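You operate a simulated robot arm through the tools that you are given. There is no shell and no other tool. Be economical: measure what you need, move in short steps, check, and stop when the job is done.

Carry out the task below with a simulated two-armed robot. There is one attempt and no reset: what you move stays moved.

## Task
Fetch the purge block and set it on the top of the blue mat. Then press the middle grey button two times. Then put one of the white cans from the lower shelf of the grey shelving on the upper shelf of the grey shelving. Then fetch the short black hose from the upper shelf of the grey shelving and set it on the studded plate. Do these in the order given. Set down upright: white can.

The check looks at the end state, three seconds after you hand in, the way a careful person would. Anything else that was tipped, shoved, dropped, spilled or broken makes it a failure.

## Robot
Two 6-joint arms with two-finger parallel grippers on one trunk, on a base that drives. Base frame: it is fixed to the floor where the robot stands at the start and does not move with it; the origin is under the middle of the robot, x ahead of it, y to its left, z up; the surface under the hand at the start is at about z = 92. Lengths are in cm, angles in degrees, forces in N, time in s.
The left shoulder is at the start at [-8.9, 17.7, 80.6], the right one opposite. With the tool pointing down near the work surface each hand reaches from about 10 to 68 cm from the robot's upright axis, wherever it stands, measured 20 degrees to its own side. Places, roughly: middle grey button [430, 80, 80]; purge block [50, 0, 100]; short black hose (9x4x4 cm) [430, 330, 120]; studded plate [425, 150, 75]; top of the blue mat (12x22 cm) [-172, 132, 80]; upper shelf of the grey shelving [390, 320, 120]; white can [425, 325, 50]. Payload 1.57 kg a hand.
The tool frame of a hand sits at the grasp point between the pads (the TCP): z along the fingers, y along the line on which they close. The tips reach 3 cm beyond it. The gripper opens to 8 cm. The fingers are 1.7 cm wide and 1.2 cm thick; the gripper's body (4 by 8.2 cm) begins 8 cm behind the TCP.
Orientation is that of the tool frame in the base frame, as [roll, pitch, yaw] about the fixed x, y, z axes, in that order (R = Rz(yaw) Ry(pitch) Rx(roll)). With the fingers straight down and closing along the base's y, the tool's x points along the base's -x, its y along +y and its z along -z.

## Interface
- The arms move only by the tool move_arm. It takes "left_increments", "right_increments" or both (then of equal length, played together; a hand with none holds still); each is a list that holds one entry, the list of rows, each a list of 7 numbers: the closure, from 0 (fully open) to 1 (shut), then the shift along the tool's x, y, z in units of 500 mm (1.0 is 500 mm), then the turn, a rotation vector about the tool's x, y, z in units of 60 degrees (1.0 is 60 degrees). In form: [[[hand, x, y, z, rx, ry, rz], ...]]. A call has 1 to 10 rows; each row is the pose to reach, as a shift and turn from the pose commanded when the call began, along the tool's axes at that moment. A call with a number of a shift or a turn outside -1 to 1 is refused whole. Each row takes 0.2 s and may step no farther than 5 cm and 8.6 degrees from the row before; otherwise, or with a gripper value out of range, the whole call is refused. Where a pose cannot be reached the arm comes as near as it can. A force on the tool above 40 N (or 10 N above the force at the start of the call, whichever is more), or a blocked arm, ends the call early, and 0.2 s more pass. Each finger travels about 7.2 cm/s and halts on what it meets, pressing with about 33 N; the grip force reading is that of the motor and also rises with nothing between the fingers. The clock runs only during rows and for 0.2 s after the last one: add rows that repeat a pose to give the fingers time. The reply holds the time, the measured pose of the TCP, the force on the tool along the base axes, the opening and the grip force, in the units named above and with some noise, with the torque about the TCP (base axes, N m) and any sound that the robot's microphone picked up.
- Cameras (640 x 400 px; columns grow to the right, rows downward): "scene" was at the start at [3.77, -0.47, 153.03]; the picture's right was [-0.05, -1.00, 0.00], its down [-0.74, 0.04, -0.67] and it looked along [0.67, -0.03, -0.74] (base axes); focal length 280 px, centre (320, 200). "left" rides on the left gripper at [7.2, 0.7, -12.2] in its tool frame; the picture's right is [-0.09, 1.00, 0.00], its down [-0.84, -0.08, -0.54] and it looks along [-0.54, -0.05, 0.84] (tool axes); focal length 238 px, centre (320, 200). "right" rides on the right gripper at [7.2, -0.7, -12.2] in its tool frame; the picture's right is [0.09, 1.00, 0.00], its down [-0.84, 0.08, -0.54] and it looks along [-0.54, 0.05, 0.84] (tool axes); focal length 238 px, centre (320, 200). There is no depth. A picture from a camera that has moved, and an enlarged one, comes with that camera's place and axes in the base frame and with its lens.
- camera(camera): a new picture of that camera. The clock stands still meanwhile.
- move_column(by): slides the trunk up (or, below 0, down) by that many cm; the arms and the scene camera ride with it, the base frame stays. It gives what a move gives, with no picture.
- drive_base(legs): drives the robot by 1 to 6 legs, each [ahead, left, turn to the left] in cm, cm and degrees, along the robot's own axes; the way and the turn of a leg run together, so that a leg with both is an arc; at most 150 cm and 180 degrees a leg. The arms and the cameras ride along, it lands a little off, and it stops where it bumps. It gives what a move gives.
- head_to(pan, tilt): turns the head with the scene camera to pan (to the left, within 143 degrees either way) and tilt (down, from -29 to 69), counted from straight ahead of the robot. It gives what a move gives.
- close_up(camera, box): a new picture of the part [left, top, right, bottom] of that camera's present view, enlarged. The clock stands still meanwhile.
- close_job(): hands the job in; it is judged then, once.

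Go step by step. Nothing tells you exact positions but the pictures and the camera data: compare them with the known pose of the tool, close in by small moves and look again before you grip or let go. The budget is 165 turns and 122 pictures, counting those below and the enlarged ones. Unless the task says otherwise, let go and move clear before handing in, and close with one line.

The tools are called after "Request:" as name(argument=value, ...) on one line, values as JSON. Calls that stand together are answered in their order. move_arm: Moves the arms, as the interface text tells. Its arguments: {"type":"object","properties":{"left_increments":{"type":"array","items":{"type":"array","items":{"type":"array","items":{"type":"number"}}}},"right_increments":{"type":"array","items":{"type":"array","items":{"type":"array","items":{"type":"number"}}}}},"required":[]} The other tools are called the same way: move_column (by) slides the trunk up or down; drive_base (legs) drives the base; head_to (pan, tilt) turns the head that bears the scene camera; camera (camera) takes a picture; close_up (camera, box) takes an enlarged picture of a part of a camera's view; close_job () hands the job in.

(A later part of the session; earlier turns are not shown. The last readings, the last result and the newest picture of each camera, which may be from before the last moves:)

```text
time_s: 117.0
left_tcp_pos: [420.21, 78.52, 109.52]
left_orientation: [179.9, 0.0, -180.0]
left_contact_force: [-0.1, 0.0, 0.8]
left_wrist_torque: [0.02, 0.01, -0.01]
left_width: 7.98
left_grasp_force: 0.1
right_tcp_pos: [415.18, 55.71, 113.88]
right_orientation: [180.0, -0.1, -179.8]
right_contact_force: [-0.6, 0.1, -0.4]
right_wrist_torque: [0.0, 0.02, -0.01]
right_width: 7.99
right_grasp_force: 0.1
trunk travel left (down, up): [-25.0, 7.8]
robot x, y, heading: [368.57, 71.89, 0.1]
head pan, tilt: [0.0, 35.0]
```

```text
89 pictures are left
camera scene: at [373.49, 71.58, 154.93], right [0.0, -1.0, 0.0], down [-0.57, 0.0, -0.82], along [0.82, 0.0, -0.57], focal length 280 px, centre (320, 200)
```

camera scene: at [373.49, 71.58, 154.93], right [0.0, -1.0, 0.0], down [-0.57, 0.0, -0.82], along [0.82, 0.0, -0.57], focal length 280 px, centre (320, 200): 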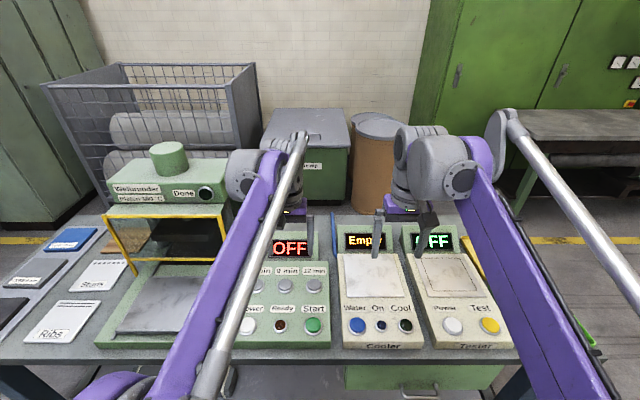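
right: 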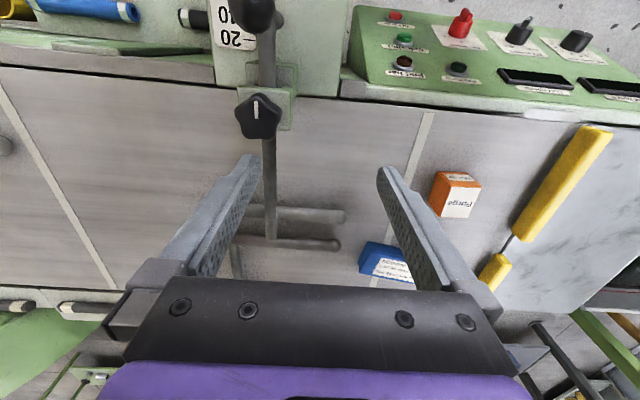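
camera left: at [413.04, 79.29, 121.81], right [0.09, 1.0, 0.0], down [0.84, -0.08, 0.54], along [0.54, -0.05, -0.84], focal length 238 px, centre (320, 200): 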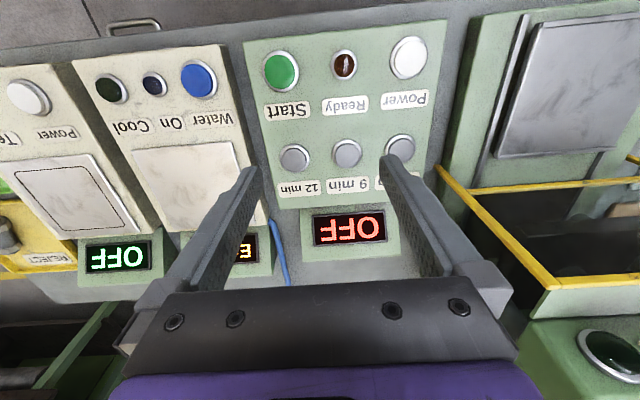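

The 9 min button is at about (428.5, 82.6), z≈84. I close the gripper and move to a few cm above it.

Request:
move_arm(left_increments=[[[0.5, -0.06, 0.03, 0.02, 0, 0, 0], [1, -0.12, 0.06, 0.06, 0, 0, 0], [1, -0.162, 0.082, 0.13, 0, 0, 0], [1, -0.162, 0.082, 0.21, 0, 0, 0], [1, -0.162, 0.082, 0.28, 0, 0, 0], [1, -0.162, 0.082, 0.33, 0, 0, 0], [1, -0.162, 0.082, 0.33, 0, 0, 0]]])

Request:
camera(camera="left")

Request:
close_up(camera="scene", box=[220, 220, 380, 340])

```text
time_s: 118.6
left_tcp_pos: [428.43, 82.61, 93.11]
left_orientation: [-180.0, 0.0, -179.9]
left_contact_force: [0.3, 0.1, 0.6]
left_wrist_torque: [-0.01, -0.01, 0.0]
left_width: 0.0
left_grasp_force: 20.9
right_tcp_pos: [415.13, 55.71, 113.85]
right_orientation: [-180.0, 0.0, -179.9]
right_contact_force: [0.6, -0.5, 0.0]
right_wrist_torque: [-0.01, -0.01, -0.02]
right_width: 8.03
right_grasp_force: 0.1
trunk travel left (down, up): [-25.0, 7.8]
robot x, y, heading: [368.91, 71.59, -0.1]
head pan, tilt: [0.0, 35.0]
```

```text
88 pictures are left
camera left: at [421.2, 83.41, 105.31], right [0.09, 1.0, 0.0], down [0.84, -0.08, 0.54], along [0.54, -0.05, -0.84], focal length 238 px, centre (320, 200)
```

left: 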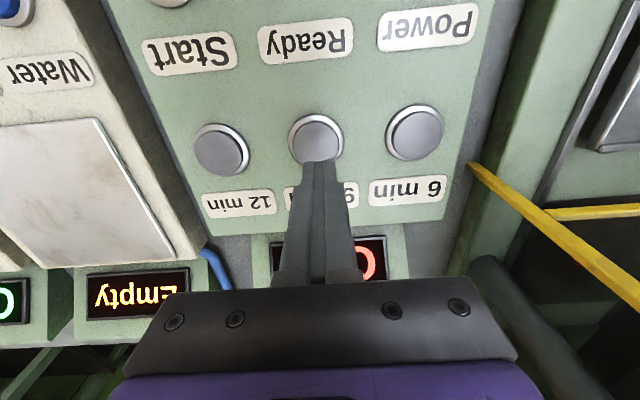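

```text
3.33 times, centred on (300, 280) of scene
camera zoom: at [373.45, 71.58, 154.93], right [0.0, -1.0, 0.0], down [-0.57, 0.0, -0.82], along [0.82, 0.0, -0.57], focal length 934 px, centre (387, -67)
```

zoom: 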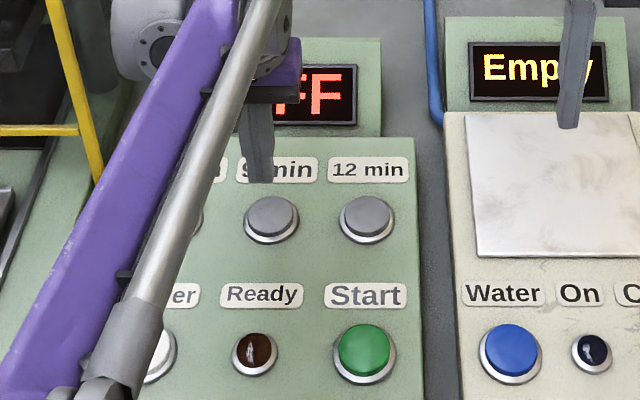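

Triangulating gives the button at about (427.6, 82.4, 86.6). I correct and descend until contact shows.

Request:
move_arm(left_increments=[[[1, 0.018, -0.004, 0.0, 0, 0, 0], [1, 0.018, -0.004, 0.03, 0, 0, 0], [1, 0.018, -0.004, 0.05, 0, 0, 0], [1, 0.018, -0.004, 0.058, 0, 0, 0], [1, 0.018, -0.004, 0.064, 0, 0, 0], [1, 0.018, -0.004, 0.07, 0, 0, 0]]])

Request:
camera(camera="left")

```text
time_s: 120.0
left_tcp_pos: [427.38, 82.51, 89.55]
left_orientation: [180.0, 0.0, -180.0]
left_contact_force: [0.5, 0.3, 0.6]
left_wrist_torque: [-0.01, 0.02, 0.02]
left_width: 0.0
left_grasp_force: 21.9
right_tcp_pos: [415.11, 55.72, 113.89]
right_orientation: [179.9, 0.0, -179.8]
right_contact_force: [0.9, 0.4, 0.0]
right_wrist_torque: [0.0, -0.02, 0.01]
right_width: 7.99
right_grasp_force: 0.1
trunk travel left (down, up): [-25.0, 7.8]
robot x, y, heading: [368.7, 71.41, -0.1]
head pan, tilt: [0.0, 35.0]
```

```text
86 pictures are left
camera left: at [420.24, 83.22, 101.8], right [0.09, 1.0, 0.0], down [0.84, -0.08, 0.54], along [0.54, -0.05, -0.84], focal length 238 px, centre (320, 200)
```

left: 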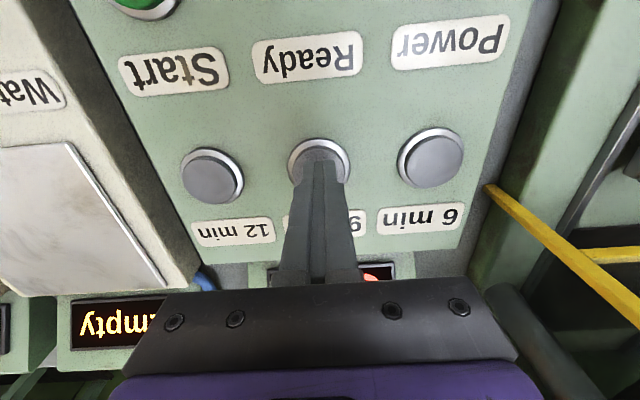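

Tip is at z≈86.5 with no contact yet; I continue in small steps.

Request:
move_arm(left_increments=[[[1, 0, 0, 0.006, 0, 0, 0], [1, 0, 0, 0.012, 0, 0, 0], [1, 0, 0, 0.018, 0, 0, 0], [1, 0, 0, 0.024, 0, 0, 0]]])

```text
time_s: 121.0
left_tcp_pos: [427.46, 82.44, 88.33]
left_orientation: [-179.9, 0.0, -179.9]
left_contact_force: [0.0, 0.7, -0.2]
left_wrist_torque: [-0.02, -0.01, 0.03]
left_width: 0.0
left_grasp_force: 21.4
right_tcp_pos: [415.14, 55.56, 113.83]
right_orientation: [180.0, 0.1, -179.8]
right_contact_force: [0.4, -0.3, 0.0]
right_wrist_torque: [0.0, 0.02, 0.02]
right_width: 7.99
right_grasp_force: 0.1
trunk travel left (down, up): [-25.0, 7.8]
robot x, y, heading: [368.82, 71.35, 0.0]
head pan, tilt: [0.0, 35.0]
```

Request:
close_up(camera="left", box=[240, 100, 400, 220])

Request:
close_up(camera="scene", box=[240, 220, 340, 320])

```text
3.33 times, centred on (320, 160) of left
camera zoom: at [420.26, 83.2, 100.58], right [0.09, 1.0, 0.0], down [0.84, -0.08, 0.54], along [0.54, -0.05, -0.84], focal length 794 px, centre (320, 333)
```

zoom: 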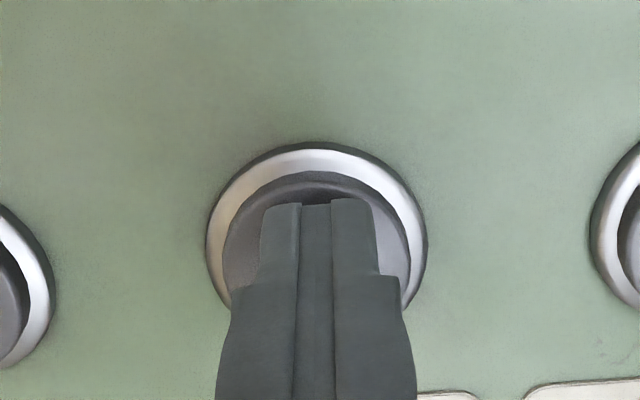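

```text
4.00 times, centred on (290, 270) of scene
camera zoom: at [373.47, 71.58, 154.93], right [0.0, -1.0, 0.0], down [-0.57, 0.0, -0.82], along [0.82, 0.0, -0.57], focal length 1121 px, centre (440, -80)
```

zoom: 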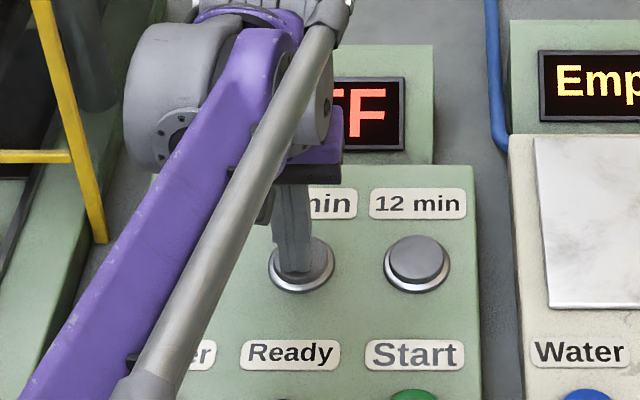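

The tip is almost on the cap, centred. I go on down in 2 mm steps.

Request:
move_arm(left_increments=[[[1, 0, 0, 0.004, 0, 0, 0], [1, 0, 0, 0.008, 0, 0, 0], [1, 0, 0, 0.012, 0, 0, 0]]])

```text
time_s: 121.8
left_tcp_pos: [427.5, 82.44, 87.74]
left_orientation: [-180.0, 0.0, -179.8]
left_contact_force: [1.9, 0.7, 5.6]
left_wrist_torque: [-0.01, -0.07, -0.01]
left_width: 0.0
left_grasp_force: 21.9
right_tcp_pos: [415.11, 55.68, 113.96]
right_orientation: [180.0, -0.1, -179.9]
right_contact_force: [1.3, -0.4, -0.2]
right_wrist_torque: [-0.02, 0.03, 0.0]
right_width: 7.99
right_grasp_force: 0.1
trunk travel left (down, up): [-25.0, 7.8]
robot x, y, heading: [368.72, 71.83, -0.1]
head pan, tilt: [0.0, 35.0]
heard: click
```

A click: the first press registered at 5.6 N. I lift clear to release it.

Request:
move_arm(left_increments=[[[1, 0, 0, -0.01, 0, 0, 0], [1, 0, 0, -0.024, 0, 0, 0], [1, 0, 0, -0.024, 0, 0, 0], [1, 0, 0, -0.024, 0, 0, 0]]])

Request:
close_up(camera="scene", box=[220, 200, 380, 340])

```text
time_s: 122.8
left_tcp_pos: [427.4, 82.44, 88.93]
left_orientation: [180.0, 0.1, -179.9]
left_contact_force: [0.6, 0.0, -0.7]
left_wrist_torque: [0.0, 0.0, 0.04]
left_width: 0.0
left_grasp_force: 21.2
right_tcp_pos: [415.24, 55.64, 113.86]
right_orientation: [-179.9, -0.1, -179.8]
right_contact_force: [-0.1, -0.1, -0.7]
right_wrist_torque: [0.0, 0.0, -0.01]
right_width: 8.0
right_grasp_force: 0.1
trunk travel left (down, up): [-25.0, 7.8]
robot x, y, heading: [368.98, 71.74, -0.1]
head pan, tilt: [0.0, 35.0]
```

```text
2.86 times, centred on (300, 270) of scene
camera zoom: at [373.46, 71.58, 154.93], right [0.0, -1.0, 0.0], down [-0.57, 0.0, -0.82], along [0.82, 0.0, -0.57], focal length 800 px, centre (377, 0)
```

zoom: 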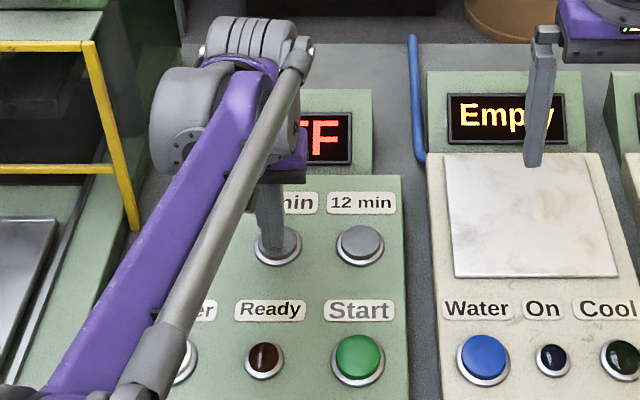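

Released. Second press with the same final depth.

Request:
move_arm(left_increments=[[[1, 0, 0, 0.012, 0, 0, 0], [1, 0, 0, 0.017, 0, 0, 0], [1, 0, 0, 0.021, 0, 0, 0], [1, 0, 0, 0.025, 0, 0, 0]]])

```text
time_s: 123.8
left_tcp_pos: [427.47, 82.4, 87.76]
left_orientation: [180.0, 0.1, -179.9]
left_contact_force: [2.2, 0.5, 7.3]
left_wrist_torque: [0.02, -0.09, -0.01]
left_width: 0.0
left_grasp_force: 21.4
right_tcp_pos: [415.26, 55.68, 113.86]
right_orientation: [-180.0, 0.0, -179.8]
right_contact_force: [0.2, -0.1, 0.4]
right_wrist_torque: [0.03, -0.01, -0.02]
right_width: 7.99
right_grasp_force: 0.0
trunk travel left (down, up): [-25.0, 7.8]
robot x, y, heading: [368.58, 71.49, -0.1]
head pan, tilt: [0.0, 35.0]
heard: click
```

Second click heard. I raise the hand clear and back the base off, looking at the studded plate area on the way.

Request:
move_arm(left_increments=[[[1, 0, 0, -0.03, 0, 0, 0], [1, 0, 0, -0.12, 0, 0, 0], [1, 0, 0, -0.21, 0, 0, 0], [0.5, 0, 0, -0.3, 0, 0, 0], [0, 0.05, 0, -0.38, 0, 0, 0], [0, 0.12, 0, -0.44, 0, 0, 0], [0, 0.2, 0, -0.46, 0, 0, 0]]])

Request:
drive_base(legs=[[-32, 0, 0.2], [0, 70, 0]])

Request:
head_to(pan=0, tilt=40)

Request:
camera(camera="scene")

```text
time_s: 125.4
left_tcp_pos: [417.13, 82.5, 110.85]
left_orientation: [-180.0, 0.0, -180.0]
left_contact_force: [0.3, -0.1, 0.1]
left_wrist_torque: [0.02, -0.01, -0.01]
left_width: 8.0
left_grasp_force: 0.1
right_tcp_pos: [415.09, 55.7, 113.87]
right_orientation: [179.9, 0.2, -179.7]
right_contact_force: [0.3, 0.0, 0.9]
right_wrist_torque: [-0.01, 0.01, -0.03]
right_width: 8.02
right_grasp_force: 0.1
trunk travel left (down, up): [-25.0, 7.8]
robot x, y, heading: [368.88, 71.74, 0.1]
head pan, tilt: [0.0, 35.0]
```

```text
time_s: 133.7
left_tcp_pos: [385.23, 152.38, 110.69]
left_orientation: [-180.0, -0.1, -179.9]
left_contact_force: [0.3, 0.3, -0.1]
left_wrist_torque: [-0.02, -0.02, -0.05]
left_width: 8.01
left_grasp_force: 0.1
right_tcp_pos: [383.2, 125.65, 113.97]
right_orientation: [-179.9, 0.1, -179.8]
right_contact_force: [1.0, -0.3, 0.9]
right_wrist_torque: [-0.02, -0.01, 0.01]
right_width: 7.98
right_grasp_force: 0.0
trunk travel left (down, up): [-25.0, 7.8]
robot x, y, heading: [336.65, 141.55, -0.1]
head pan, tilt: [0.0, 35.0]
```

```text
time_s: 134.4
left_tcp_pos: [385.14, 152.34, 110.87]
left_orientation: [-180.0, 0.0, -180.0]
left_contact_force: [-0.5, 0.1, -0.5]
left_wrist_torque: [0.02, -0.02, 0.0]
left_width: 8.0
left_grasp_force: 0.1
right_tcp_pos: [383.1, 125.59, 113.88]
right_orientation: [-179.9, 0.0, -179.8]
right_contact_force: [-0.5, 0.3, 0.4]
right_wrist_torque: [0.0, -0.01, -0.01]
right_width: 7.96
right_grasp_force: 0.1
trunk travel left (down, up): [-25.0, 7.8]
robot x, y, heading: [336.51, 141.92, -0.1]
head pan, tilt: [0.0, 40.0]
```

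```text
82 pictures are left
camera scene: at [341.11, 141.5, 154.18], right [0.0, -1.0, 0.0], down [-0.64, 0.0, -0.77], along [0.77, 0.0, -0.64], focal length 280 px, centre (320, 200)
```

scene: 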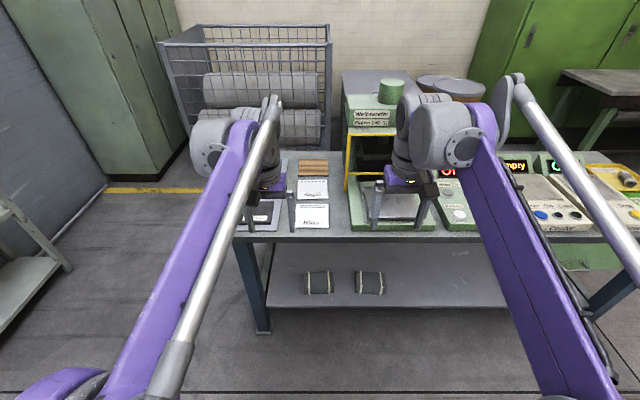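

I zoom on the plates to identify the studded one.

Request:
close_up(camera="scene", box=[230, 145, 350, 235])

Request:
camera(camera="left")

```text
4.44 times, centred on (290, 190) of scene
camera zoom: at [341.11, 141.5, 154.18], right [0.0, -1.0, 0.0], down [-0.64, 0.0, -0.77], along [0.77, 0.0, -0.64], focal length 1245 px, centre (453, 244)
```

zoom: 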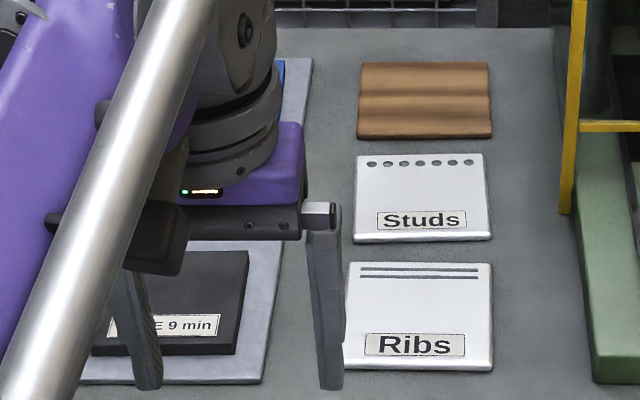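

```text
80 pictures are left
camera left: at [378.07, 153.16, 123.01], right [0.09, 1.0, 0.0], down [0.84, -0.08, 0.54], along [0.54, -0.05, -0.84], focal length 238 px, centre (320, 200)
```

left: 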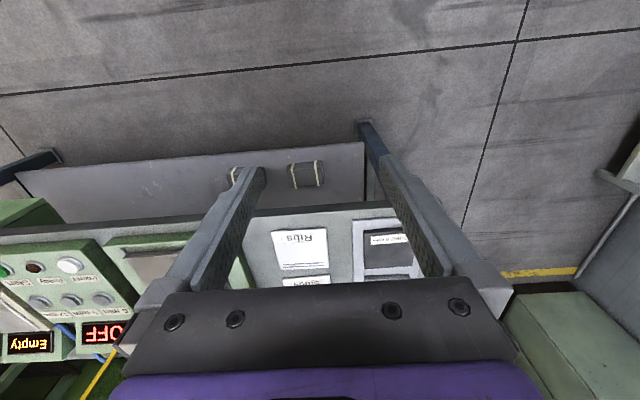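

The studded plate ("Studs") is centred around (442, 145). Now I go to the shelving: back out and turn to face it.

Request:
drive_base(legs=[[0, 95, 0], [73, 0, 0], [0, 0, 90]])

Request:
head_to(pan=0, tilt=25)

Request:
camera(camera="scene")

```text
time_s: 150.4
left_tcp_pos: [398.08, 285.53, 110.82]
left_orientation: [-180.0, 0.0, -89.6]
left_contact_force: [0.4, 1.0, -0.4]
left_wrist_torque: [0.0, 0.07, 0.01]
left_width: 8.02
left_grasp_force: 0.0
right_tcp_pos: [424.78, 283.48, 113.89]
right_orientation: [-180.0, -0.1, -89.5]
right_contact_force: [0.2, 0.5, -0.7]
right_wrist_torque: [-0.01, -0.02, 0.03]
right_width: 8.0
right_grasp_force: 0.1
trunk travel left (down, up): [-25.0, 7.8]
robot x, y, heading: [408.93, 237.24, 90.0]
head pan, tilt: [0.0, 40.0]
```

```text
time_s: 151.2
left_tcp_pos: [398.21, 285.56, 110.76]
left_orientation: [179.9, 0.0, -89.7]
left_contact_force: [-0.1, 0.1, 0.5]
left_wrist_torque: [0.0, -0.02, -0.02]
left_width: 7.98
left_grasp_force: 0.1
right_tcp_pos: [424.85, 283.5, 113.78]
right_orientation: [-179.9, 0.0, -89.6]
right_contact_force: [0.8, 0.5, -0.4]
right_wrist_torque: [-0.02, -0.01, 0.0]
right_width: 7.99
right_grasp_force: 0.1
trunk travel left (down, up): [-25.0, 7.8]
robot x, y, heading: [408.53, 236.86, 90.3]
head pan, tilt: [0.0, 25.0]
```

```text
79 pictures are left
camera scene: at [409.01, 242.1, 156.5], right [1.0, 0.0, 0.0], down [0.0, -0.42, -0.91], along [0.0, 0.91, -0.42], focal length 280 px, centre (320, 200)
```

scene: 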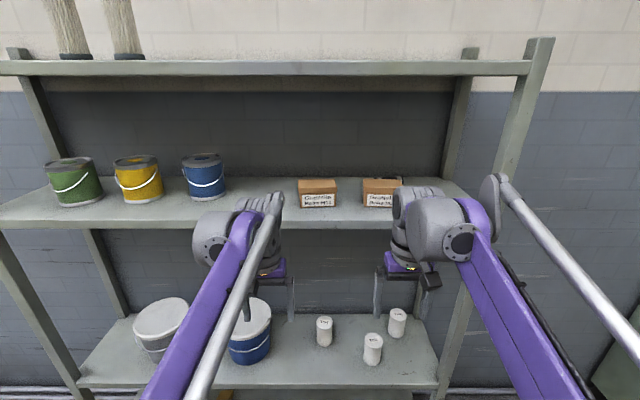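

Shelf layout is clear. I zoom on the boxes (looking for the hose) and the cans.

Request:
close_up(camera="scene", box=[280, 160, 440, 240])

Request:
close_up(camera="scene", box=[280, 280, 440, 400])

```text
4.00 times, centred on (360, 200) of scene
camera zoom: at [409.01, 242.1, 156.5], right [1.0, 0.0, 0.0], down [0.0, -0.42, -0.91], along [0.0, 0.91, -0.42], focal length 1121 px, centre (160, 200)
```

zoom: 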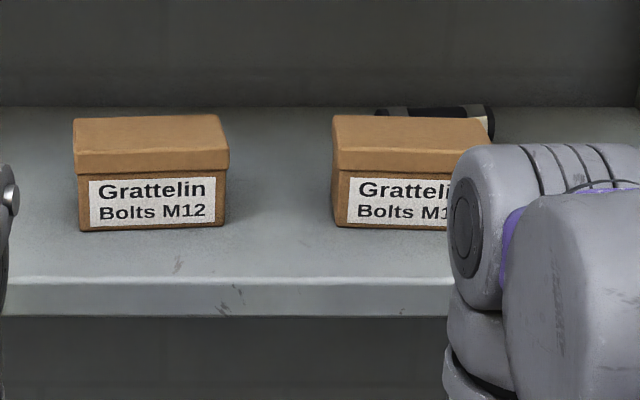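

```text
3.33 times, centred on (360, 340) of scene
camera zoom: at [409.01, 242.1, 156.5], right [1.0, 0.0, 0.0], down [0.0, -0.42, -0.91], along [0.0, 0.91, -0.42], focal length 934 px, centre (187, -267)
```

zoom: 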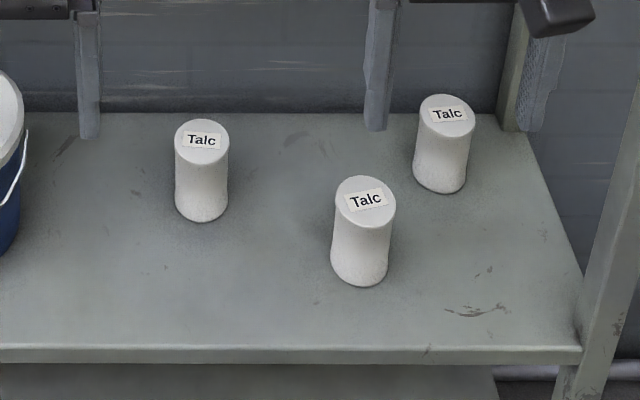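

The short hose lies behind the right box; the front white can is near (430.5, 320), free in front. I'll tuck the left hand, lower the trunk and pitch the right hand 45° forward.

Request:
move_arm(left_increments=[[[0, 0.06, 0, 0, 0, 0, 0], [0, 0.12, 0, 0, 0, 0, 0], [0, 0.18, 0, 0, 0, 0, 0], [0, 0.24, 0, 0, 0, 0, 0], [0, 0.3, 0, 0, 0, 0, 0], [0, 0.34, 0, 0, 0, 0, 0]]], right_increments=[[[0, 0, 0, 0, 0, -0.125, 0], [0, 0, 0, 0, 0, -0.25, 0], [0, 0, 0, 0, 0, -0.375, 0], [0, 0, 0, 0, 0, -0.5, 0], [0, 0, 0, 0, 0, -0.625, 0], [0, 0, 0, 0, 0, -0.75, 0]]])

Request:
move_column(by=-24)

Request:
camera(camera="right")

```text
time_s: 152.6
left_tcp_pos: [398.27, 268.24, 110.85]
left_orientation: [180.0, 0.1, -89.7]
left_contact_force: [-0.6, -0.7, 0.8]
left_wrist_torque: [0.03, 0.04, 0.02]
left_width: 8.01
left_grasp_force: 0.1
right_tcp_pos: [424.83, 283.2, 113.86]
right_orientation: [180.0, 45.2, -89.6]
right_contact_force: [0.1, -0.3, -1.6]
right_wrist_torque: [0.0, 0.02, 0.0]
right_width: 7.99
right_grasp_force: 0.0
trunk travel left (down, up): [-25.0, 7.8]
robot x, y, heading: [408.96, 236.87, 90.2]
head pan, tilt: [0.0, 25.0]
```

```text
time_s: 155.1
left_tcp_pos: [398.17, 268.55, 86.78]
left_orientation: [180.0, 0.0, -89.7]
left_contact_force: [0.1, 0.9, -0.1]
left_wrist_torque: [0.03, 0.02, 0.02]
left_width: 8.0
left_grasp_force: 0.0
right_tcp_pos: [424.88, 283.49, 89.8]
right_orientation: [-180.0, 44.9, -89.6]
right_contact_force: [0.8, 1.1, 0.1]
right_wrist_torque: [0.0, -0.03, 0.0]
right_width: 8.01
right_grasp_force: 0.1
trunk travel left (down, up): [-1.0, 31.8]
robot x, y, heading: [409.08, 236.49, 90.2]
head pan, tilt: [0.0, 25.0]
```

```text
76 pictures are left
camera right: at [425.62, 269.8, 93.55], right [-1.0, -0.07, -0.06], down [-0.08, 0.21, 0.98], along [-0.06, 0.98, -0.21], focal length 238 px, centre (320, 200)
```

right: 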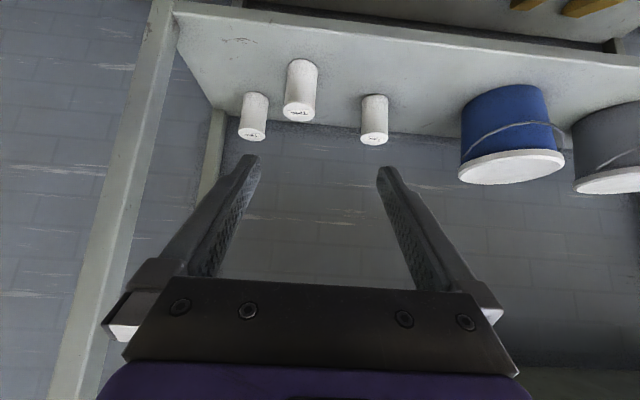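

I lower the right hand in free air in front of the shelf to about z 58 and look again.

Request:
move_arm(right_increments=[[[0, 0.06, -0.012, 0.06, 0, 0, 0], [0, 0.12, -0.024, 0.12, 0, 0, 0], [0, 0.18, -0.036, 0.18, 0, 0, 0], [0, 0.24, -0.048, 0.24, 0, 0, 0], [0, 0.3, -0.06, 0.3, 0, 0, 0], [0, 0.36, -0.07, 0.36, 0, 0, 0], [0, 0.42, -0.08, 0.42, 0, 0, 0], [0, 0.45, -0.08, 0.45, 0, 0, 0], [0, 0.45, -0.08, 0.45, 0, 0, 0]]])

Request:
camera(camera="right")

Request:
head_to(pan=0, tilt=35)

Request:
camera(camera="scene")

```text
time_s: 157.1
left_tcp_pos: [398.2, 268.59, 86.74]
left_orientation: [-179.9, 0.0, -89.7]
left_contact_force: [-0.2, 0.0, -0.3]
left_wrist_torque: [0.0, -0.03, -0.02]
left_width: 8.01
left_grasp_force: 0.1
right_tcp_pos: [428.91, 283.61, 58.14]
right_orientation: [-180.0, 45.0, -89.7]
right_contact_force: [0.2, -0.5, 0.8]
right_wrist_torque: [-0.01, -0.03, -0.01]
right_width: 8.03
right_grasp_force: 0.0
trunk travel left (down, up): [-1.0, 31.8]
robot x, y, heading: [409.06, 236.76, 90.2]
head pan, tilt: [0.0, 25.0]
```

```text
75 pictures are left
camera right: at [429.65, 269.85, 61.76], right [-1.0, -0.07, -0.06], down [-0.08, 0.21, 0.98], along [-0.06, 0.98, -0.21], focal length 238 px, centre (320, 200)
```

right: 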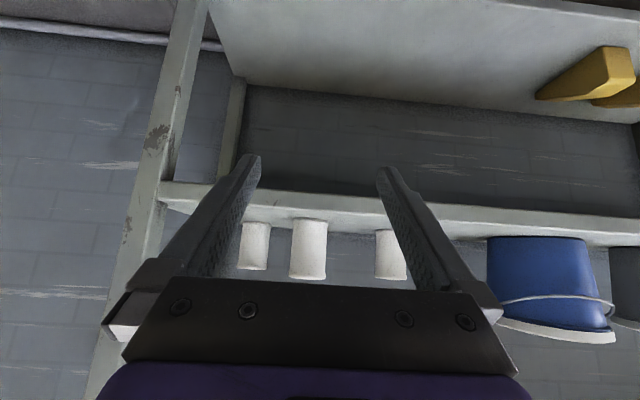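

```text
time_s: 157.8
left_tcp_pos: [398.13, 268.58, 86.71]
left_orientation: [179.9, 0.0, -89.7]
left_contact_force: [-0.5, -0.3, -0.5]
left_wrist_torque: [0.01, 0.02, 0.0]
left_width: 8.04
left_grasp_force: 0.0
right_tcp_pos: [428.93, 283.52, 58.14]
right_orientation: [179.9, 45.0, -89.6]
right_contact_force: [0.5, -1.0, 0.1]
right_wrist_torque: [0.0, 0.03, -0.02]
right_width: 8.0
right_grasp_force: 0.0
trunk travel left (down, up): [-1.0, 31.8]
robot x, y, heading: [408.95, 237.05, 90.4]
head pan, tilt: [0.0, 35.0]
```

```text
74 pictures are left
camera scene: at [408.99, 246.61, 130.52], right [1.0, 0.0, 0.0], down [0.0, -0.57, -0.82], along [0.0, 0.82, -0.57], focal length 280 px, centre (320, 200)
```

scene: 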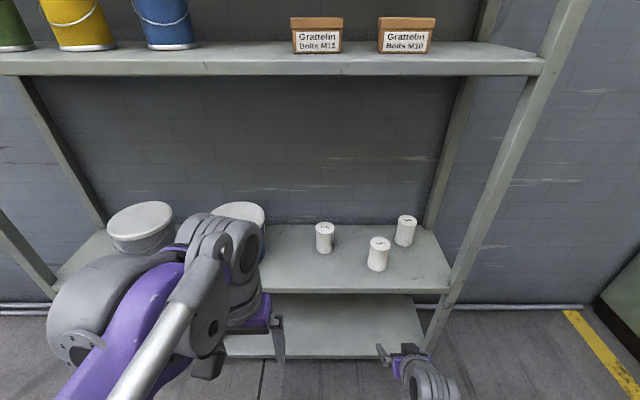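

Triangulation now: can B axis ≈ (428.4, 313.3), shelf surface z≈55.6, can top ≈67; upper shelf z≈122.5. I set the hand to z 61.5 and drive 18 cm closer.

Request:
move_arm(right_increments=[[[0, -0.048, 0.01, -0.048, 0, 0, 0], [0, -0.048, 0.01, -0.048, 0, 0, 0]]])

Request:
drive_base(legs=[[18, 0, 0]])

Request:
camera(camera="right")

Request:
camera(camera="scene")

```text
time_s: 158.4
left_tcp_pos: [398.18, 268.57, 86.8]
left_orientation: [180.0, 0.0, -89.8]
left_contact_force: [-0.1, -0.9, -0.5]
left_wrist_torque: [0.01, 0.02, 0.01]
left_width: 8.01
left_grasp_force: 0.0
right_tcp_pos: [428.47, 283.46, 61.61]
right_orientation: [179.9, 45.0, -89.5]
right_contact_force: [-0.7, -0.5, -0.2]
right_wrist_torque: [0.02, 0.0, -0.01]
right_width: 7.99
right_grasp_force: 0.0
trunk travel left (down, up): [-1.0, 31.8]
robot x, y, heading: [409.11, 237.32, 90.3]
head pan, tilt: [0.0, 35.0]
```

```text
time_s: 159.9
left_tcp_pos: [398.19, 286.55, 86.77]
left_orientation: [-180.0, 0.0, -89.7]
left_contact_force: [0.1, 0.3, -0.2]
left_wrist_torque: [-0.04, 0.01, 0.01]
left_width: 8.02
left_grasp_force: 0.0
right_tcp_pos: [428.33, 301.57, 61.52]
right_orientation: [180.0, 45.0, -89.4]
right_contact_force: [0.2, -1.2, 0.2]
right_wrist_torque: [-0.02, 0.04, 0.01]
right_width: 8.02
right_grasp_force: 0.1
trunk travel left (down, up): [-1.0, 31.8]
robot x, y, heading: [409.03, 254.81, 90.5]
head pan, tilt: [0.0, 35.0]
```

```text
73 pictures are left
camera right: at [429.09, 287.91, 65.2], right [-1.0, -0.07, -0.06], down [-0.08, 0.21, 0.97], along [-0.06, 0.98, -0.21], focal length 238 px, centre (320, 200)
```

right: 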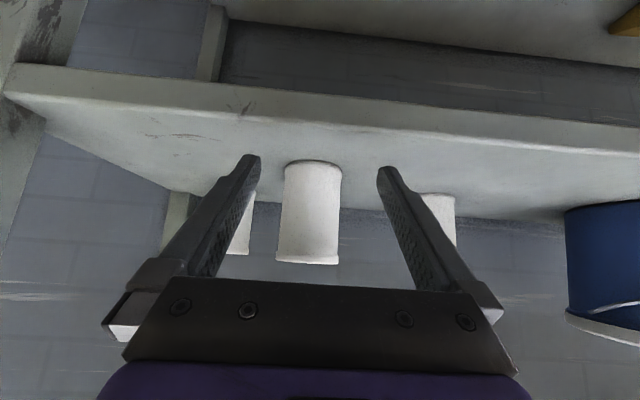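

```text
72 pictures are left
camera scene: at [408.91, 264.66, 130.51], right [1.0, 0.0, 0.0], down [0.0, -0.57, -0.82], along [0.0, 0.82, -0.57], focal length 280 px, centre (320, 200)
```

scene: 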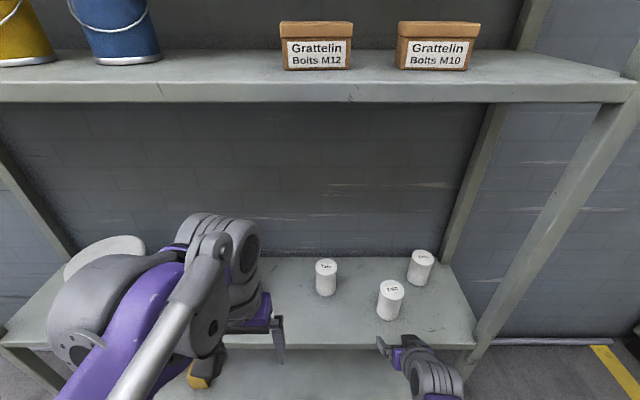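

The can sits straight ahead. I advance half way with a slight +x correction and check the clearance.

Request:
move_arm(right_increments=[[[0, -0.03, -0.01, 0.03, 0, 0, 0], [0, -0.06, -0.01, 0.06, 0, 0, 0], [0, -0.09, -0.01, 0.09, 0, 0, 0], [0, -0.09, -0.01, 0.09, 0, 0, 0]]])

Request:
camera(camera="right")

Request:
close_up(camera="scene", box=[320, 240, 480, 360])

```text
time_s: 160.9
left_tcp_pos: [398.09, 286.51, 86.84]
left_orientation: [180.0, 0.0, -89.8]
left_contact_force: [-0.5, 0.2, -0.6]
left_wrist_torque: [0.02, 0.0, 0.05]
left_width: 8.0
left_grasp_force: 0.1
right_tcp_pos: [428.7, 307.91, 61.41]
right_orientation: [179.9, 45.1, -89.6]
right_contact_force: [-0.3, -0.4, 0.3]
right_wrist_torque: [0.02, 0.01, -0.03]
right_width: 8.0
right_grasp_force: 0.1
trunk travel left (down, up): [-1.0, 31.8]
robot x, y, heading: [409.17, 254.95, 90.1]
head pan, tilt: [0.0, 35.0]
```

```text
71 pictures are left
camera right: at [429.48, 294.24, 65.14], right [-1.0, -0.07, -0.06], down [-0.08, 0.21, 0.98], along [-0.06, 0.98, -0.21], focal length 238 px, centre (320, 200)
```

right: 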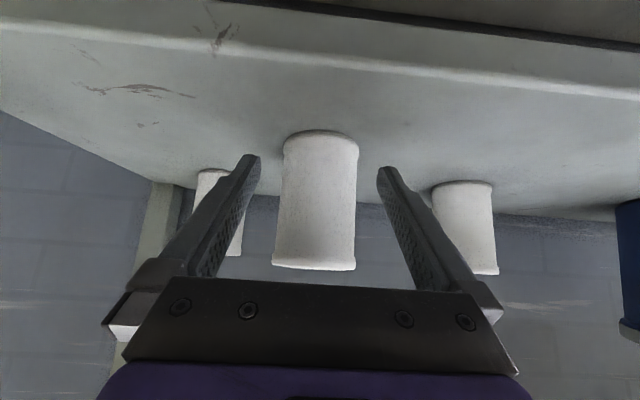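

```text
3.33 times, centred on (400, 300) of scene
camera zoom: at [408.91, 264.59, 130.52], right [1.0, 0.0, 0.0], down [0.0, -0.57, -0.82], along [0.0, 0.82, -0.57], focal length 934 px, centre (53, -133)
```

zoom: 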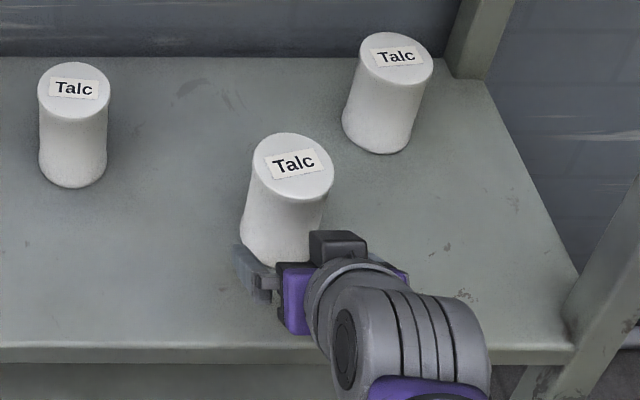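

Centred between the fingers. I advance the remaining ~6 cm and close.

Request:
move_arm(right_increments=[[[0, -0.03, 0, 0.03, 0, 0, 0], [0, -0.06, 0, 0.06, 0, 0, 0], [0, -0.087, 0, 0.087, 0, 0, 0], [0, -0.087, 0, 0.087, 0, 0, 0]]])

Request:
camera(camera="right")

Request:
close_up(camera="scene", box=[320, 240, 480, 360])

```text
time_s: 161.9
left_tcp_pos: [398.14, 286.45, 86.79]
left_orientation: [-180.0, 0.0, -89.6]
left_contact_force: [0.2, -0.1, 0.0]
left_wrist_torque: [0.0, -0.02, -0.04]
left_width: 7.98
left_grasp_force: 0.1
right_tcp_pos: [428.73, 314.08, 61.5]
right_orientation: [-180.0, 45.0, -89.5]
right_contact_force: [-0.3, 0.1, -1.4]
right_wrist_torque: [-0.03, 0.03, -0.01]
right_width: 7.99
right_grasp_force: 0.0
trunk travel left (down, up): [-1.0, 31.8]
robot x, y, heading: [408.84, 254.88, 90.6]
head pan, tilt: [0.0, 35.0]
```

```text
69 pictures are left
camera right: at [429.45, 300.41, 65.2], right [-1.0, -0.07, -0.06], down [-0.08, 0.21, 0.98], along [-0.06, 0.98, -0.21], focal length 238 px, centre (320, 200)
```

right: 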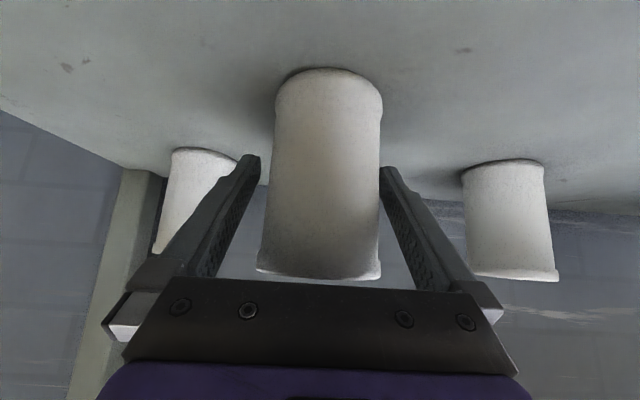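

```text
3.33 times, centred on (400, 300) of scene
camera zoom: at [408.91, 264.59, 130.51], right [1.0, 0.0, 0.0], down [0.0, -0.57, -0.82], along [0.0, 0.82, -0.57], focal length 934 px, centre (53, -133)
```

zoom: 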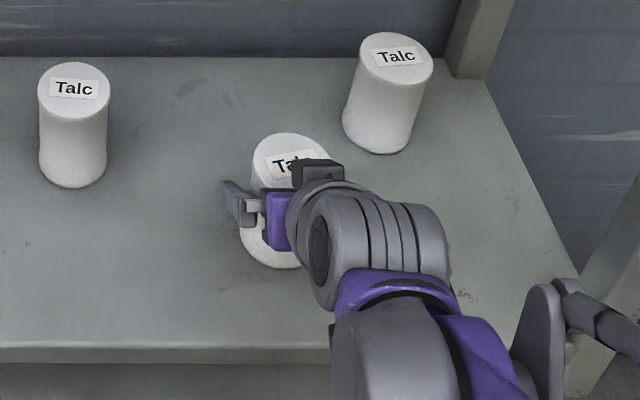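

The fingers straddle the can. Closing and lifting slightly.

Request:
move_arm(right_increments=[[[1, 0, 0, 0, 0, 0, 0], [1, 0, 0, 0, 0, 0, 0], [1, 0, 0, 0, 0, 0, 0], [1, -0.02, 0, -0.02, 0, 0, 0], [1, -0.05, 0, -0.05, 0, 0, 0]]])

Request:
camera(camera="right")

Request:
close_up(camera="scene", box=[320, 240, 480, 360])

```text
time_s: 163.1
left_tcp_pos: [398.1, 286.48, 86.77]
left_orientation: [-180.0, 0.0, -89.7]
left_contact_force: [0.0, 0.9, 0.0]
left_wrist_torque: [0.01, -0.02, 0.0]
left_width: 7.98
left_grasp_force: 0.0
right_tcp_pos: [428.77, 314.07, 65.21]
right_orientation: [180.0, 44.9, -89.6]
right_contact_force: [0.2, -0.2, -3.4]
right_wrist_torque: [0.02, 0.01, -0.01]
right_width: 6.43
right_grasp_force: 33.4
trunk travel left (down, up): [-1.0, 31.8]
robot x, y, heading: [409.07, 255.15, 90.3]
head pan, tilt: [0.0, 35.0]
```

```text
67 pictures are left
camera right: at [429.54, 300.42, 68.76], right [-1.0, -0.07, -0.06], down [-0.08, 0.21, 0.98], along [-0.06, 0.98, -0.21], focal length 238 px, centre (320, 200)
```

right: 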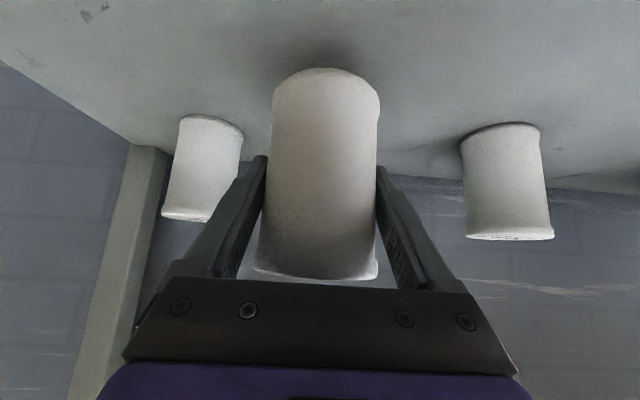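

```text
3.33 times, centred on (400, 300) of scene
camera zoom: at [408.91, 264.6, 130.51], right [1.0, 0.0, 0.0], down [0.0, -0.57, -0.82], along [0.0, 0.82, -0.57], focal length 934 px, centre (53, -133)
```

zoom: 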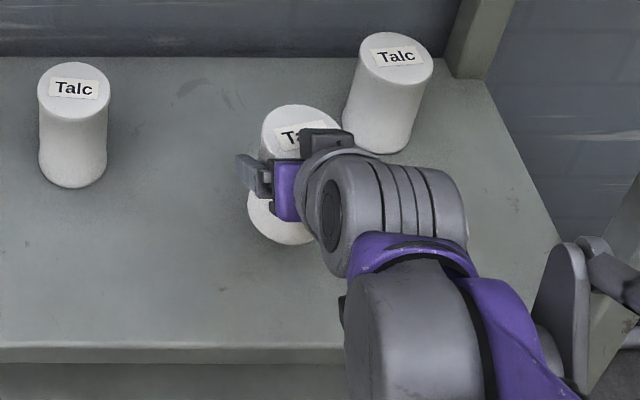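

The can is held upright at 6.43 cm. I back out, strafe left to the free spot on the upper shelf (x≈393), and raise the trunk.

Request:
drive_base(legs=[[-28, 0, 0], [0, 36, 0]])

Request:
move_column(by=31.5)

Request:
move_arm(right_increments=[[[1, -0.06, 0, -0.06, 0, 0, 0], [1, -0.12, 0, -0.12, 0, 0, 0], [1, -0.18, 0, -0.18, 0, 0, 0], [1, -0.24, 0, -0.24, 0, 0, 0], [1, -0.3, 0, -0.3, 0, 0, 0], [1, -0.36, 0, -0.36, 0, 0, 0], [1, -0.42, 0, -0.42, 0, 0, 0], [1, -0.48, 0, -0.48, 0, 0, 0], [1, -0.49, 0, -0.49, 0, 0, 0]]])

Request:
camera(camera="scene")

Request:
camera(camera="right")

```text
time_s: 168.4
left_tcp_pos: [362.31, 258.21, 86.84]
left_orientation: [-180.0, 0.0, -90.0]
left_contact_force: [0.2, -0.3, 0.2]
left_wrist_torque: [0.03, 0.01, -0.01]
left_width: 7.98
left_grasp_force: 0.1
right_tcp_pos: [393.03, 285.68, 65.12]
right_orientation: [-180.0, 45.0, -89.7]
right_contact_force: [-0.3, 0.1, -2.6]
right_wrist_torque: [0.01, 0.01, -0.02]
right_width: 6.4
right_grasp_force: 32.3
trunk travel left (down, up): [-1.0, 31.8]
robot x, y, heading: [372.79, 226.75, 90.1]
head pan, tilt: [0.0, 35.0]
```

```text
time_s: 171.5
left_tcp_pos: [362.21, 258.14, 118.26]
left_orientation: [-179.9, 0.1, -90.0]
left_contact_force: [0.7, -0.1, 0.6]
left_wrist_torque: [0.02, 0.01, -0.01]
left_width: 8.0
left_grasp_force: 0.0
right_tcp_pos: [393.14, 285.59, 96.57]
right_orientation: [180.0, 45.0, -89.8]
right_contact_force: [0.4, -0.4, -3.5]
right_wrist_torque: [0.03, 0.04, 0.0]
right_width: 6.41
right_grasp_force: 32.6
trunk travel left (down, up): [-32.5, 0.3]
robot x, y, heading: [373.25, 226.87, 90.3]
head pan, tilt: [0.0, 35.0]
```

```text
time_s: 173.5
left_tcp_pos: [362.22, 258.19, 118.29]
left_orientation: [180.0, 0.0, -90.1]
left_contact_force: [0.2, -0.2, -0.5]
left_wrist_torque: [-0.02, -0.01, 0.0]
left_width: 8.0
left_grasp_force: 0.0
right_tcp_pos: [393.26, 285.68, 131.4]
right_orientation: [-179.9, 45.0, -89.9]
right_contact_force: [-0.6, 0.3, -3.4]
right_wrist_torque: [0.04, -0.01, 0.04]
right_width: 6.43
right_grasp_force: 32.7
trunk travel left (down, up): [-32.5, 0.3]
robot x, y, heading: [373.09, 226.82, 90.2]
head pan, tilt: [0.0, 35.0]
```

```text
65 pictures are left
camera scene: at [372.94, 231.04, 162.92], right [1.0, 0.0, 0.0], down [0.0, -0.57, -0.82], along [0.0, 0.82, -0.57], focal length 280 px, centre (320, 200)
```

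scene: 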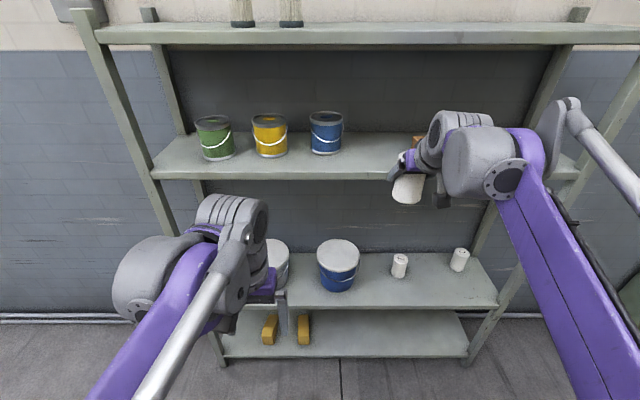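

```text
64 pictures are left
camera right: at [393.83, 271.94, 134.97], right [-1.0, -0.07, -0.06], down [-0.08, 0.21, 0.98], along [-0.05, 0.98, -0.21], focal length 238 px, centre (320, 200)
```

right: 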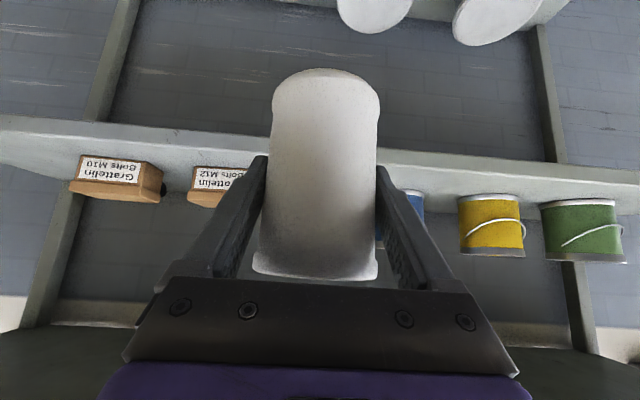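

The free gap is x 381–403. I drive forward 25.5 cm so the can is over the shelf at y≈311.

Request:
drive_base(legs=[[18, 0, 0]])

Request:
camera(camera="scene")

Request:
camera(camera="right")

```text
time_s: 175.0
left_tcp_pos: [362.37, 275.92, 118.21]
left_orientation: [-180.0, 0.0, -90.0]
left_contact_force: [0.0, 1.1, 0.4]
left_wrist_torque: [-0.02, 0.0, 0.01]
left_width: 7.99
left_grasp_force: 0.1
right_tcp_pos: [393.25, 303.2, 131.23]
right_orientation: [180.0, 45.0, -89.9]
right_contact_force: [0.6, 0.0, -3.8]
right_wrist_torque: [-0.03, 0.01, 0.0]
right_width: 6.43
right_grasp_force: 32.8
trunk travel left (down, up): [-32.5, 0.3]
robot x, y, heading: [372.53, 244.74, 89.7]
head pan, tilt: [0.0, 35.0]
```

```text
63 pictures are left
camera scene: at [372.96, 248.77, 162.9], right [1.0, 0.0, 0.0], down [0.0, -0.57, -0.82], along [0.0, 0.82, -0.57], focal length 280 px, centre (320, 200)
```

scene: 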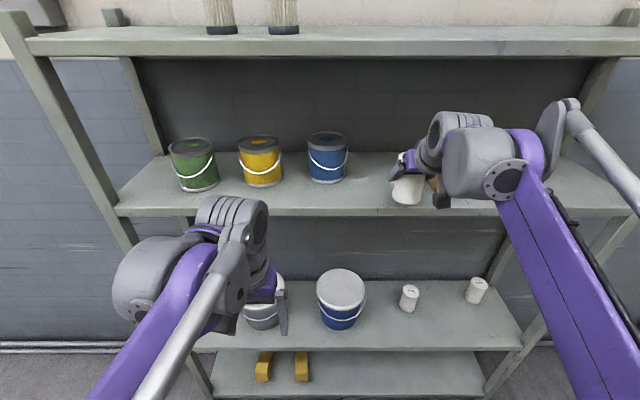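

```text
62 pictures are left
camera right: at [393.89, 289.66, 134.91], right [-1.0, -0.07, -0.06], down [-0.08, 0.21, 0.98], along [-0.05, 0.98, -0.21], focal length 238 px, centre (320, 200)
```

right: 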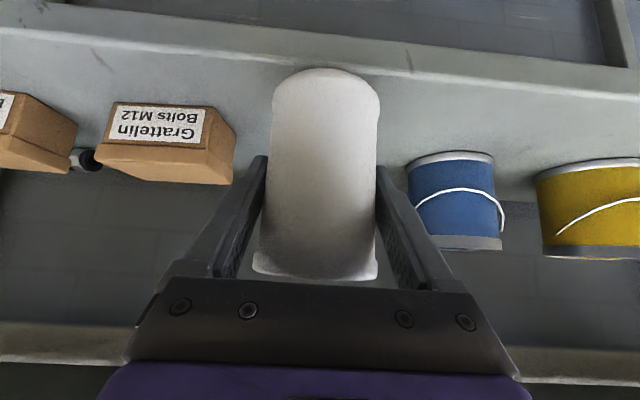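

Gap confirmed. I advance another 8 cm.

Request:
drive_base(legs=[[8, 0, 0]])

Request:
move_arm(right_increments=[[[1, 0.012, 0.012, 0.012, 0, 0, 0], [1, 0.018, 0.012, 0.018, 0, 0, 0], [1, 0.018, 0.012, 0.018, 0, 0, 0]]])

Request:
camera(camera="right")

Request:
camera(camera="scene")

```text
time_s: 176.1
left_tcp_pos: [362.31, 283.73, 118.19]
left_orientation: [-180.0, -0.1, -90.1]
left_contact_force: [0.0, -0.4, 0.3]
left_wrist_torque: [0.0, 0.01, 0.03]
left_width: 8.02
left_grasp_force: 0.1
right_tcp_pos: [393.26, 311.05, 131.3]
right_orientation: [-179.9, 45.0, -90.1]
right_contact_force: [0.3, 0.2, -3.6]
right_wrist_torque: [0.02, -0.04, 0.04]
right_width: 6.44
right_grasp_force: 33.1
trunk travel left (down, up): [-32.5, 0.3]
robot x, y, heading: [372.82, 252.35, 89.8]
head pan, tilt: [0.0, 35.0]
```

```text
time_s: 176.9
left_tcp_pos: [362.37, 283.94, 118.28]
left_orientation: [-179.9, 0.0, -90.1]
left_contact_force: [-0.6, 0.4, 1.4]
left_wrist_torque: [-0.01, 0.01, 0.01]
left_width: 8.01
left_grasp_force: 0.0
right_tcp_pos: [392.73, 311.19, 129.91]
right_orientation: [-180.0, 45.1, -89.8]
right_contact_force: [0.4, 0.6, -2.1]
right_wrist_torque: [-0.02, -0.01, 0.01]
right_width: 6.4
right_grasp_force: 33.1
trunk travel left (down, up): [-32.5, 0.3]
robot x, y, heading: [372.88, 252.25, 90.0]
head pan, tilt: [0.0, 35.0]
```

```text
61 pictures are left
camera right: at [393.34, 297.6, 133.66], right [-1.0, -0.07, -0.06], down [-0.08, 0.21, 0.97], along [-0.05, 0.98, -0.21], focal length 238 px, centre (320, 200)
```

right: 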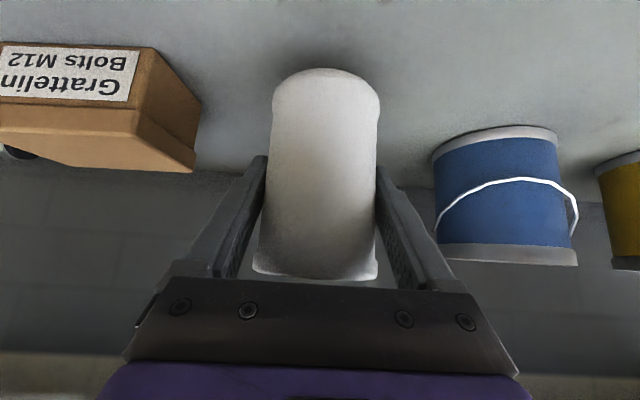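

```text
60 pictures are left
camera scene: at [372.98, 256.79, 162.93], right [1.0, 0.0, 0.0], down [0.0, -0.57, -0.82], along [0.0, 0.82, -0.57], focal length 280 px, centre (320, 200)
```

scene: 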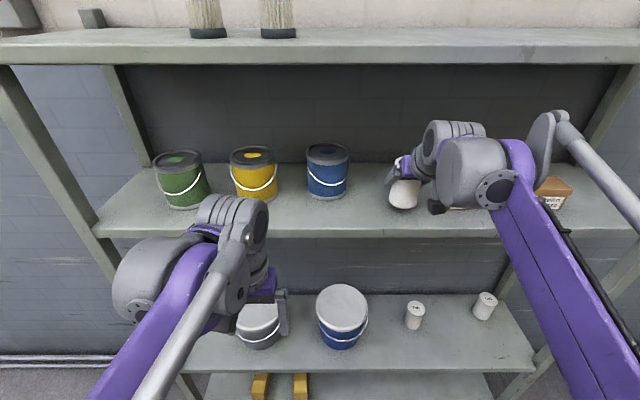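

Now I lower in small steps until contact.

Request:
move_arm(right_increments=[[[1, 0.005, 0, 0.005, 0, 0, 0], [1, 0.01, 0, 0.01, 0, 0, 0], [1, 0.014, 0, 0.014, 0, 0, 0], [1, 0.018, 0, 0.018, 0, 0, 0]]])

```text
time_s: 177.9
left_tcp_pos: [362.32, 283.9, 118.29]
left_orientation: [180.0, 0.0, -90.1]
left_contact_force: [-0.4, -0.8, 0.0]
left_wrist_torque: [0.0, -0.01, 0.0]
left_width: 7.99
left_grasp_force: 0.1
right_tcp_pos: [392.77, 311.26, 128.7]
right_orientation: [180.0, 45.0, -89.9]
right_contact_force: [-0.3, -0.3, -2.0]
right_wrist_torque: [0.04, -0.01, 0.03]
right_width: 6.42
right_grasp_force: 33.0
trunk travel left (down, up): [-32.5, 0.3]
robot x, y, heading: [373.32, 252.28, 90.0]
head pan, tilt: [0.0, 35.0]
```

Request:
move_arm(right_increments=[[[1, 0.003, 0, 0.003, 0, 0, 0], [1, 0.006, 0, 0.006, 0, 0, 0], [1, 0.009, 0, 0.009, 0, 0, 0]]])

Request:
camera(camera="right")

```text
time_s: 178.7
left_tcp_pos: [362.32, 283.87, 118.28]
left_orientation: [-180.0, 0.0, -90.1]
left_contact_force: [-0.5, 0.1, -0.8]
left_wrist_torque: [-0.03, -0.01, 0.0]
left_width: 8.0
left_grasp_force: 0.0
right_tcp_pos: [392.74, 311.13, 128.21]
right_orientation: [180.0, 45.0, -90.0]
right_contact_force: [-0.4, -0.7, -3.6]
right_wrist_torque: [0.04, -0.03, -0.03]
right_width: 6.4
right_grasp_force: 32.8
trunk travel left (down, up): [-32.5, 0.3]
robot x, y, heading: [373.36, 252.1, 89.8]
head pan, tilt: [0.0, 35.0]
```

```text
59 pictures are left
camera right: at [393.37, 297.58, 131.78], right [-1.0, -0.07, -0.06], down [-0.08, 0.21, 0.97], along [-0.05, 0.98, -0.21], focal length 238 px, centre (320, 200)
```

right: 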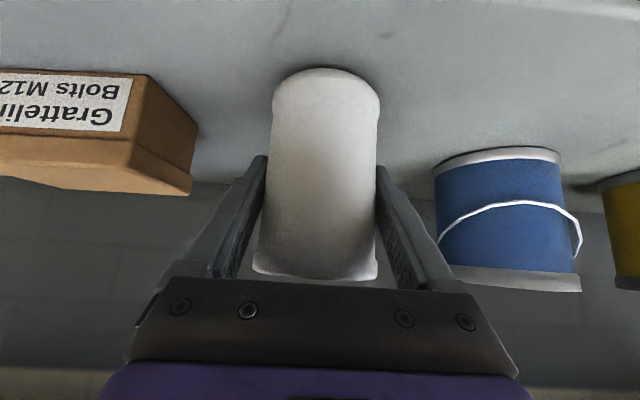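

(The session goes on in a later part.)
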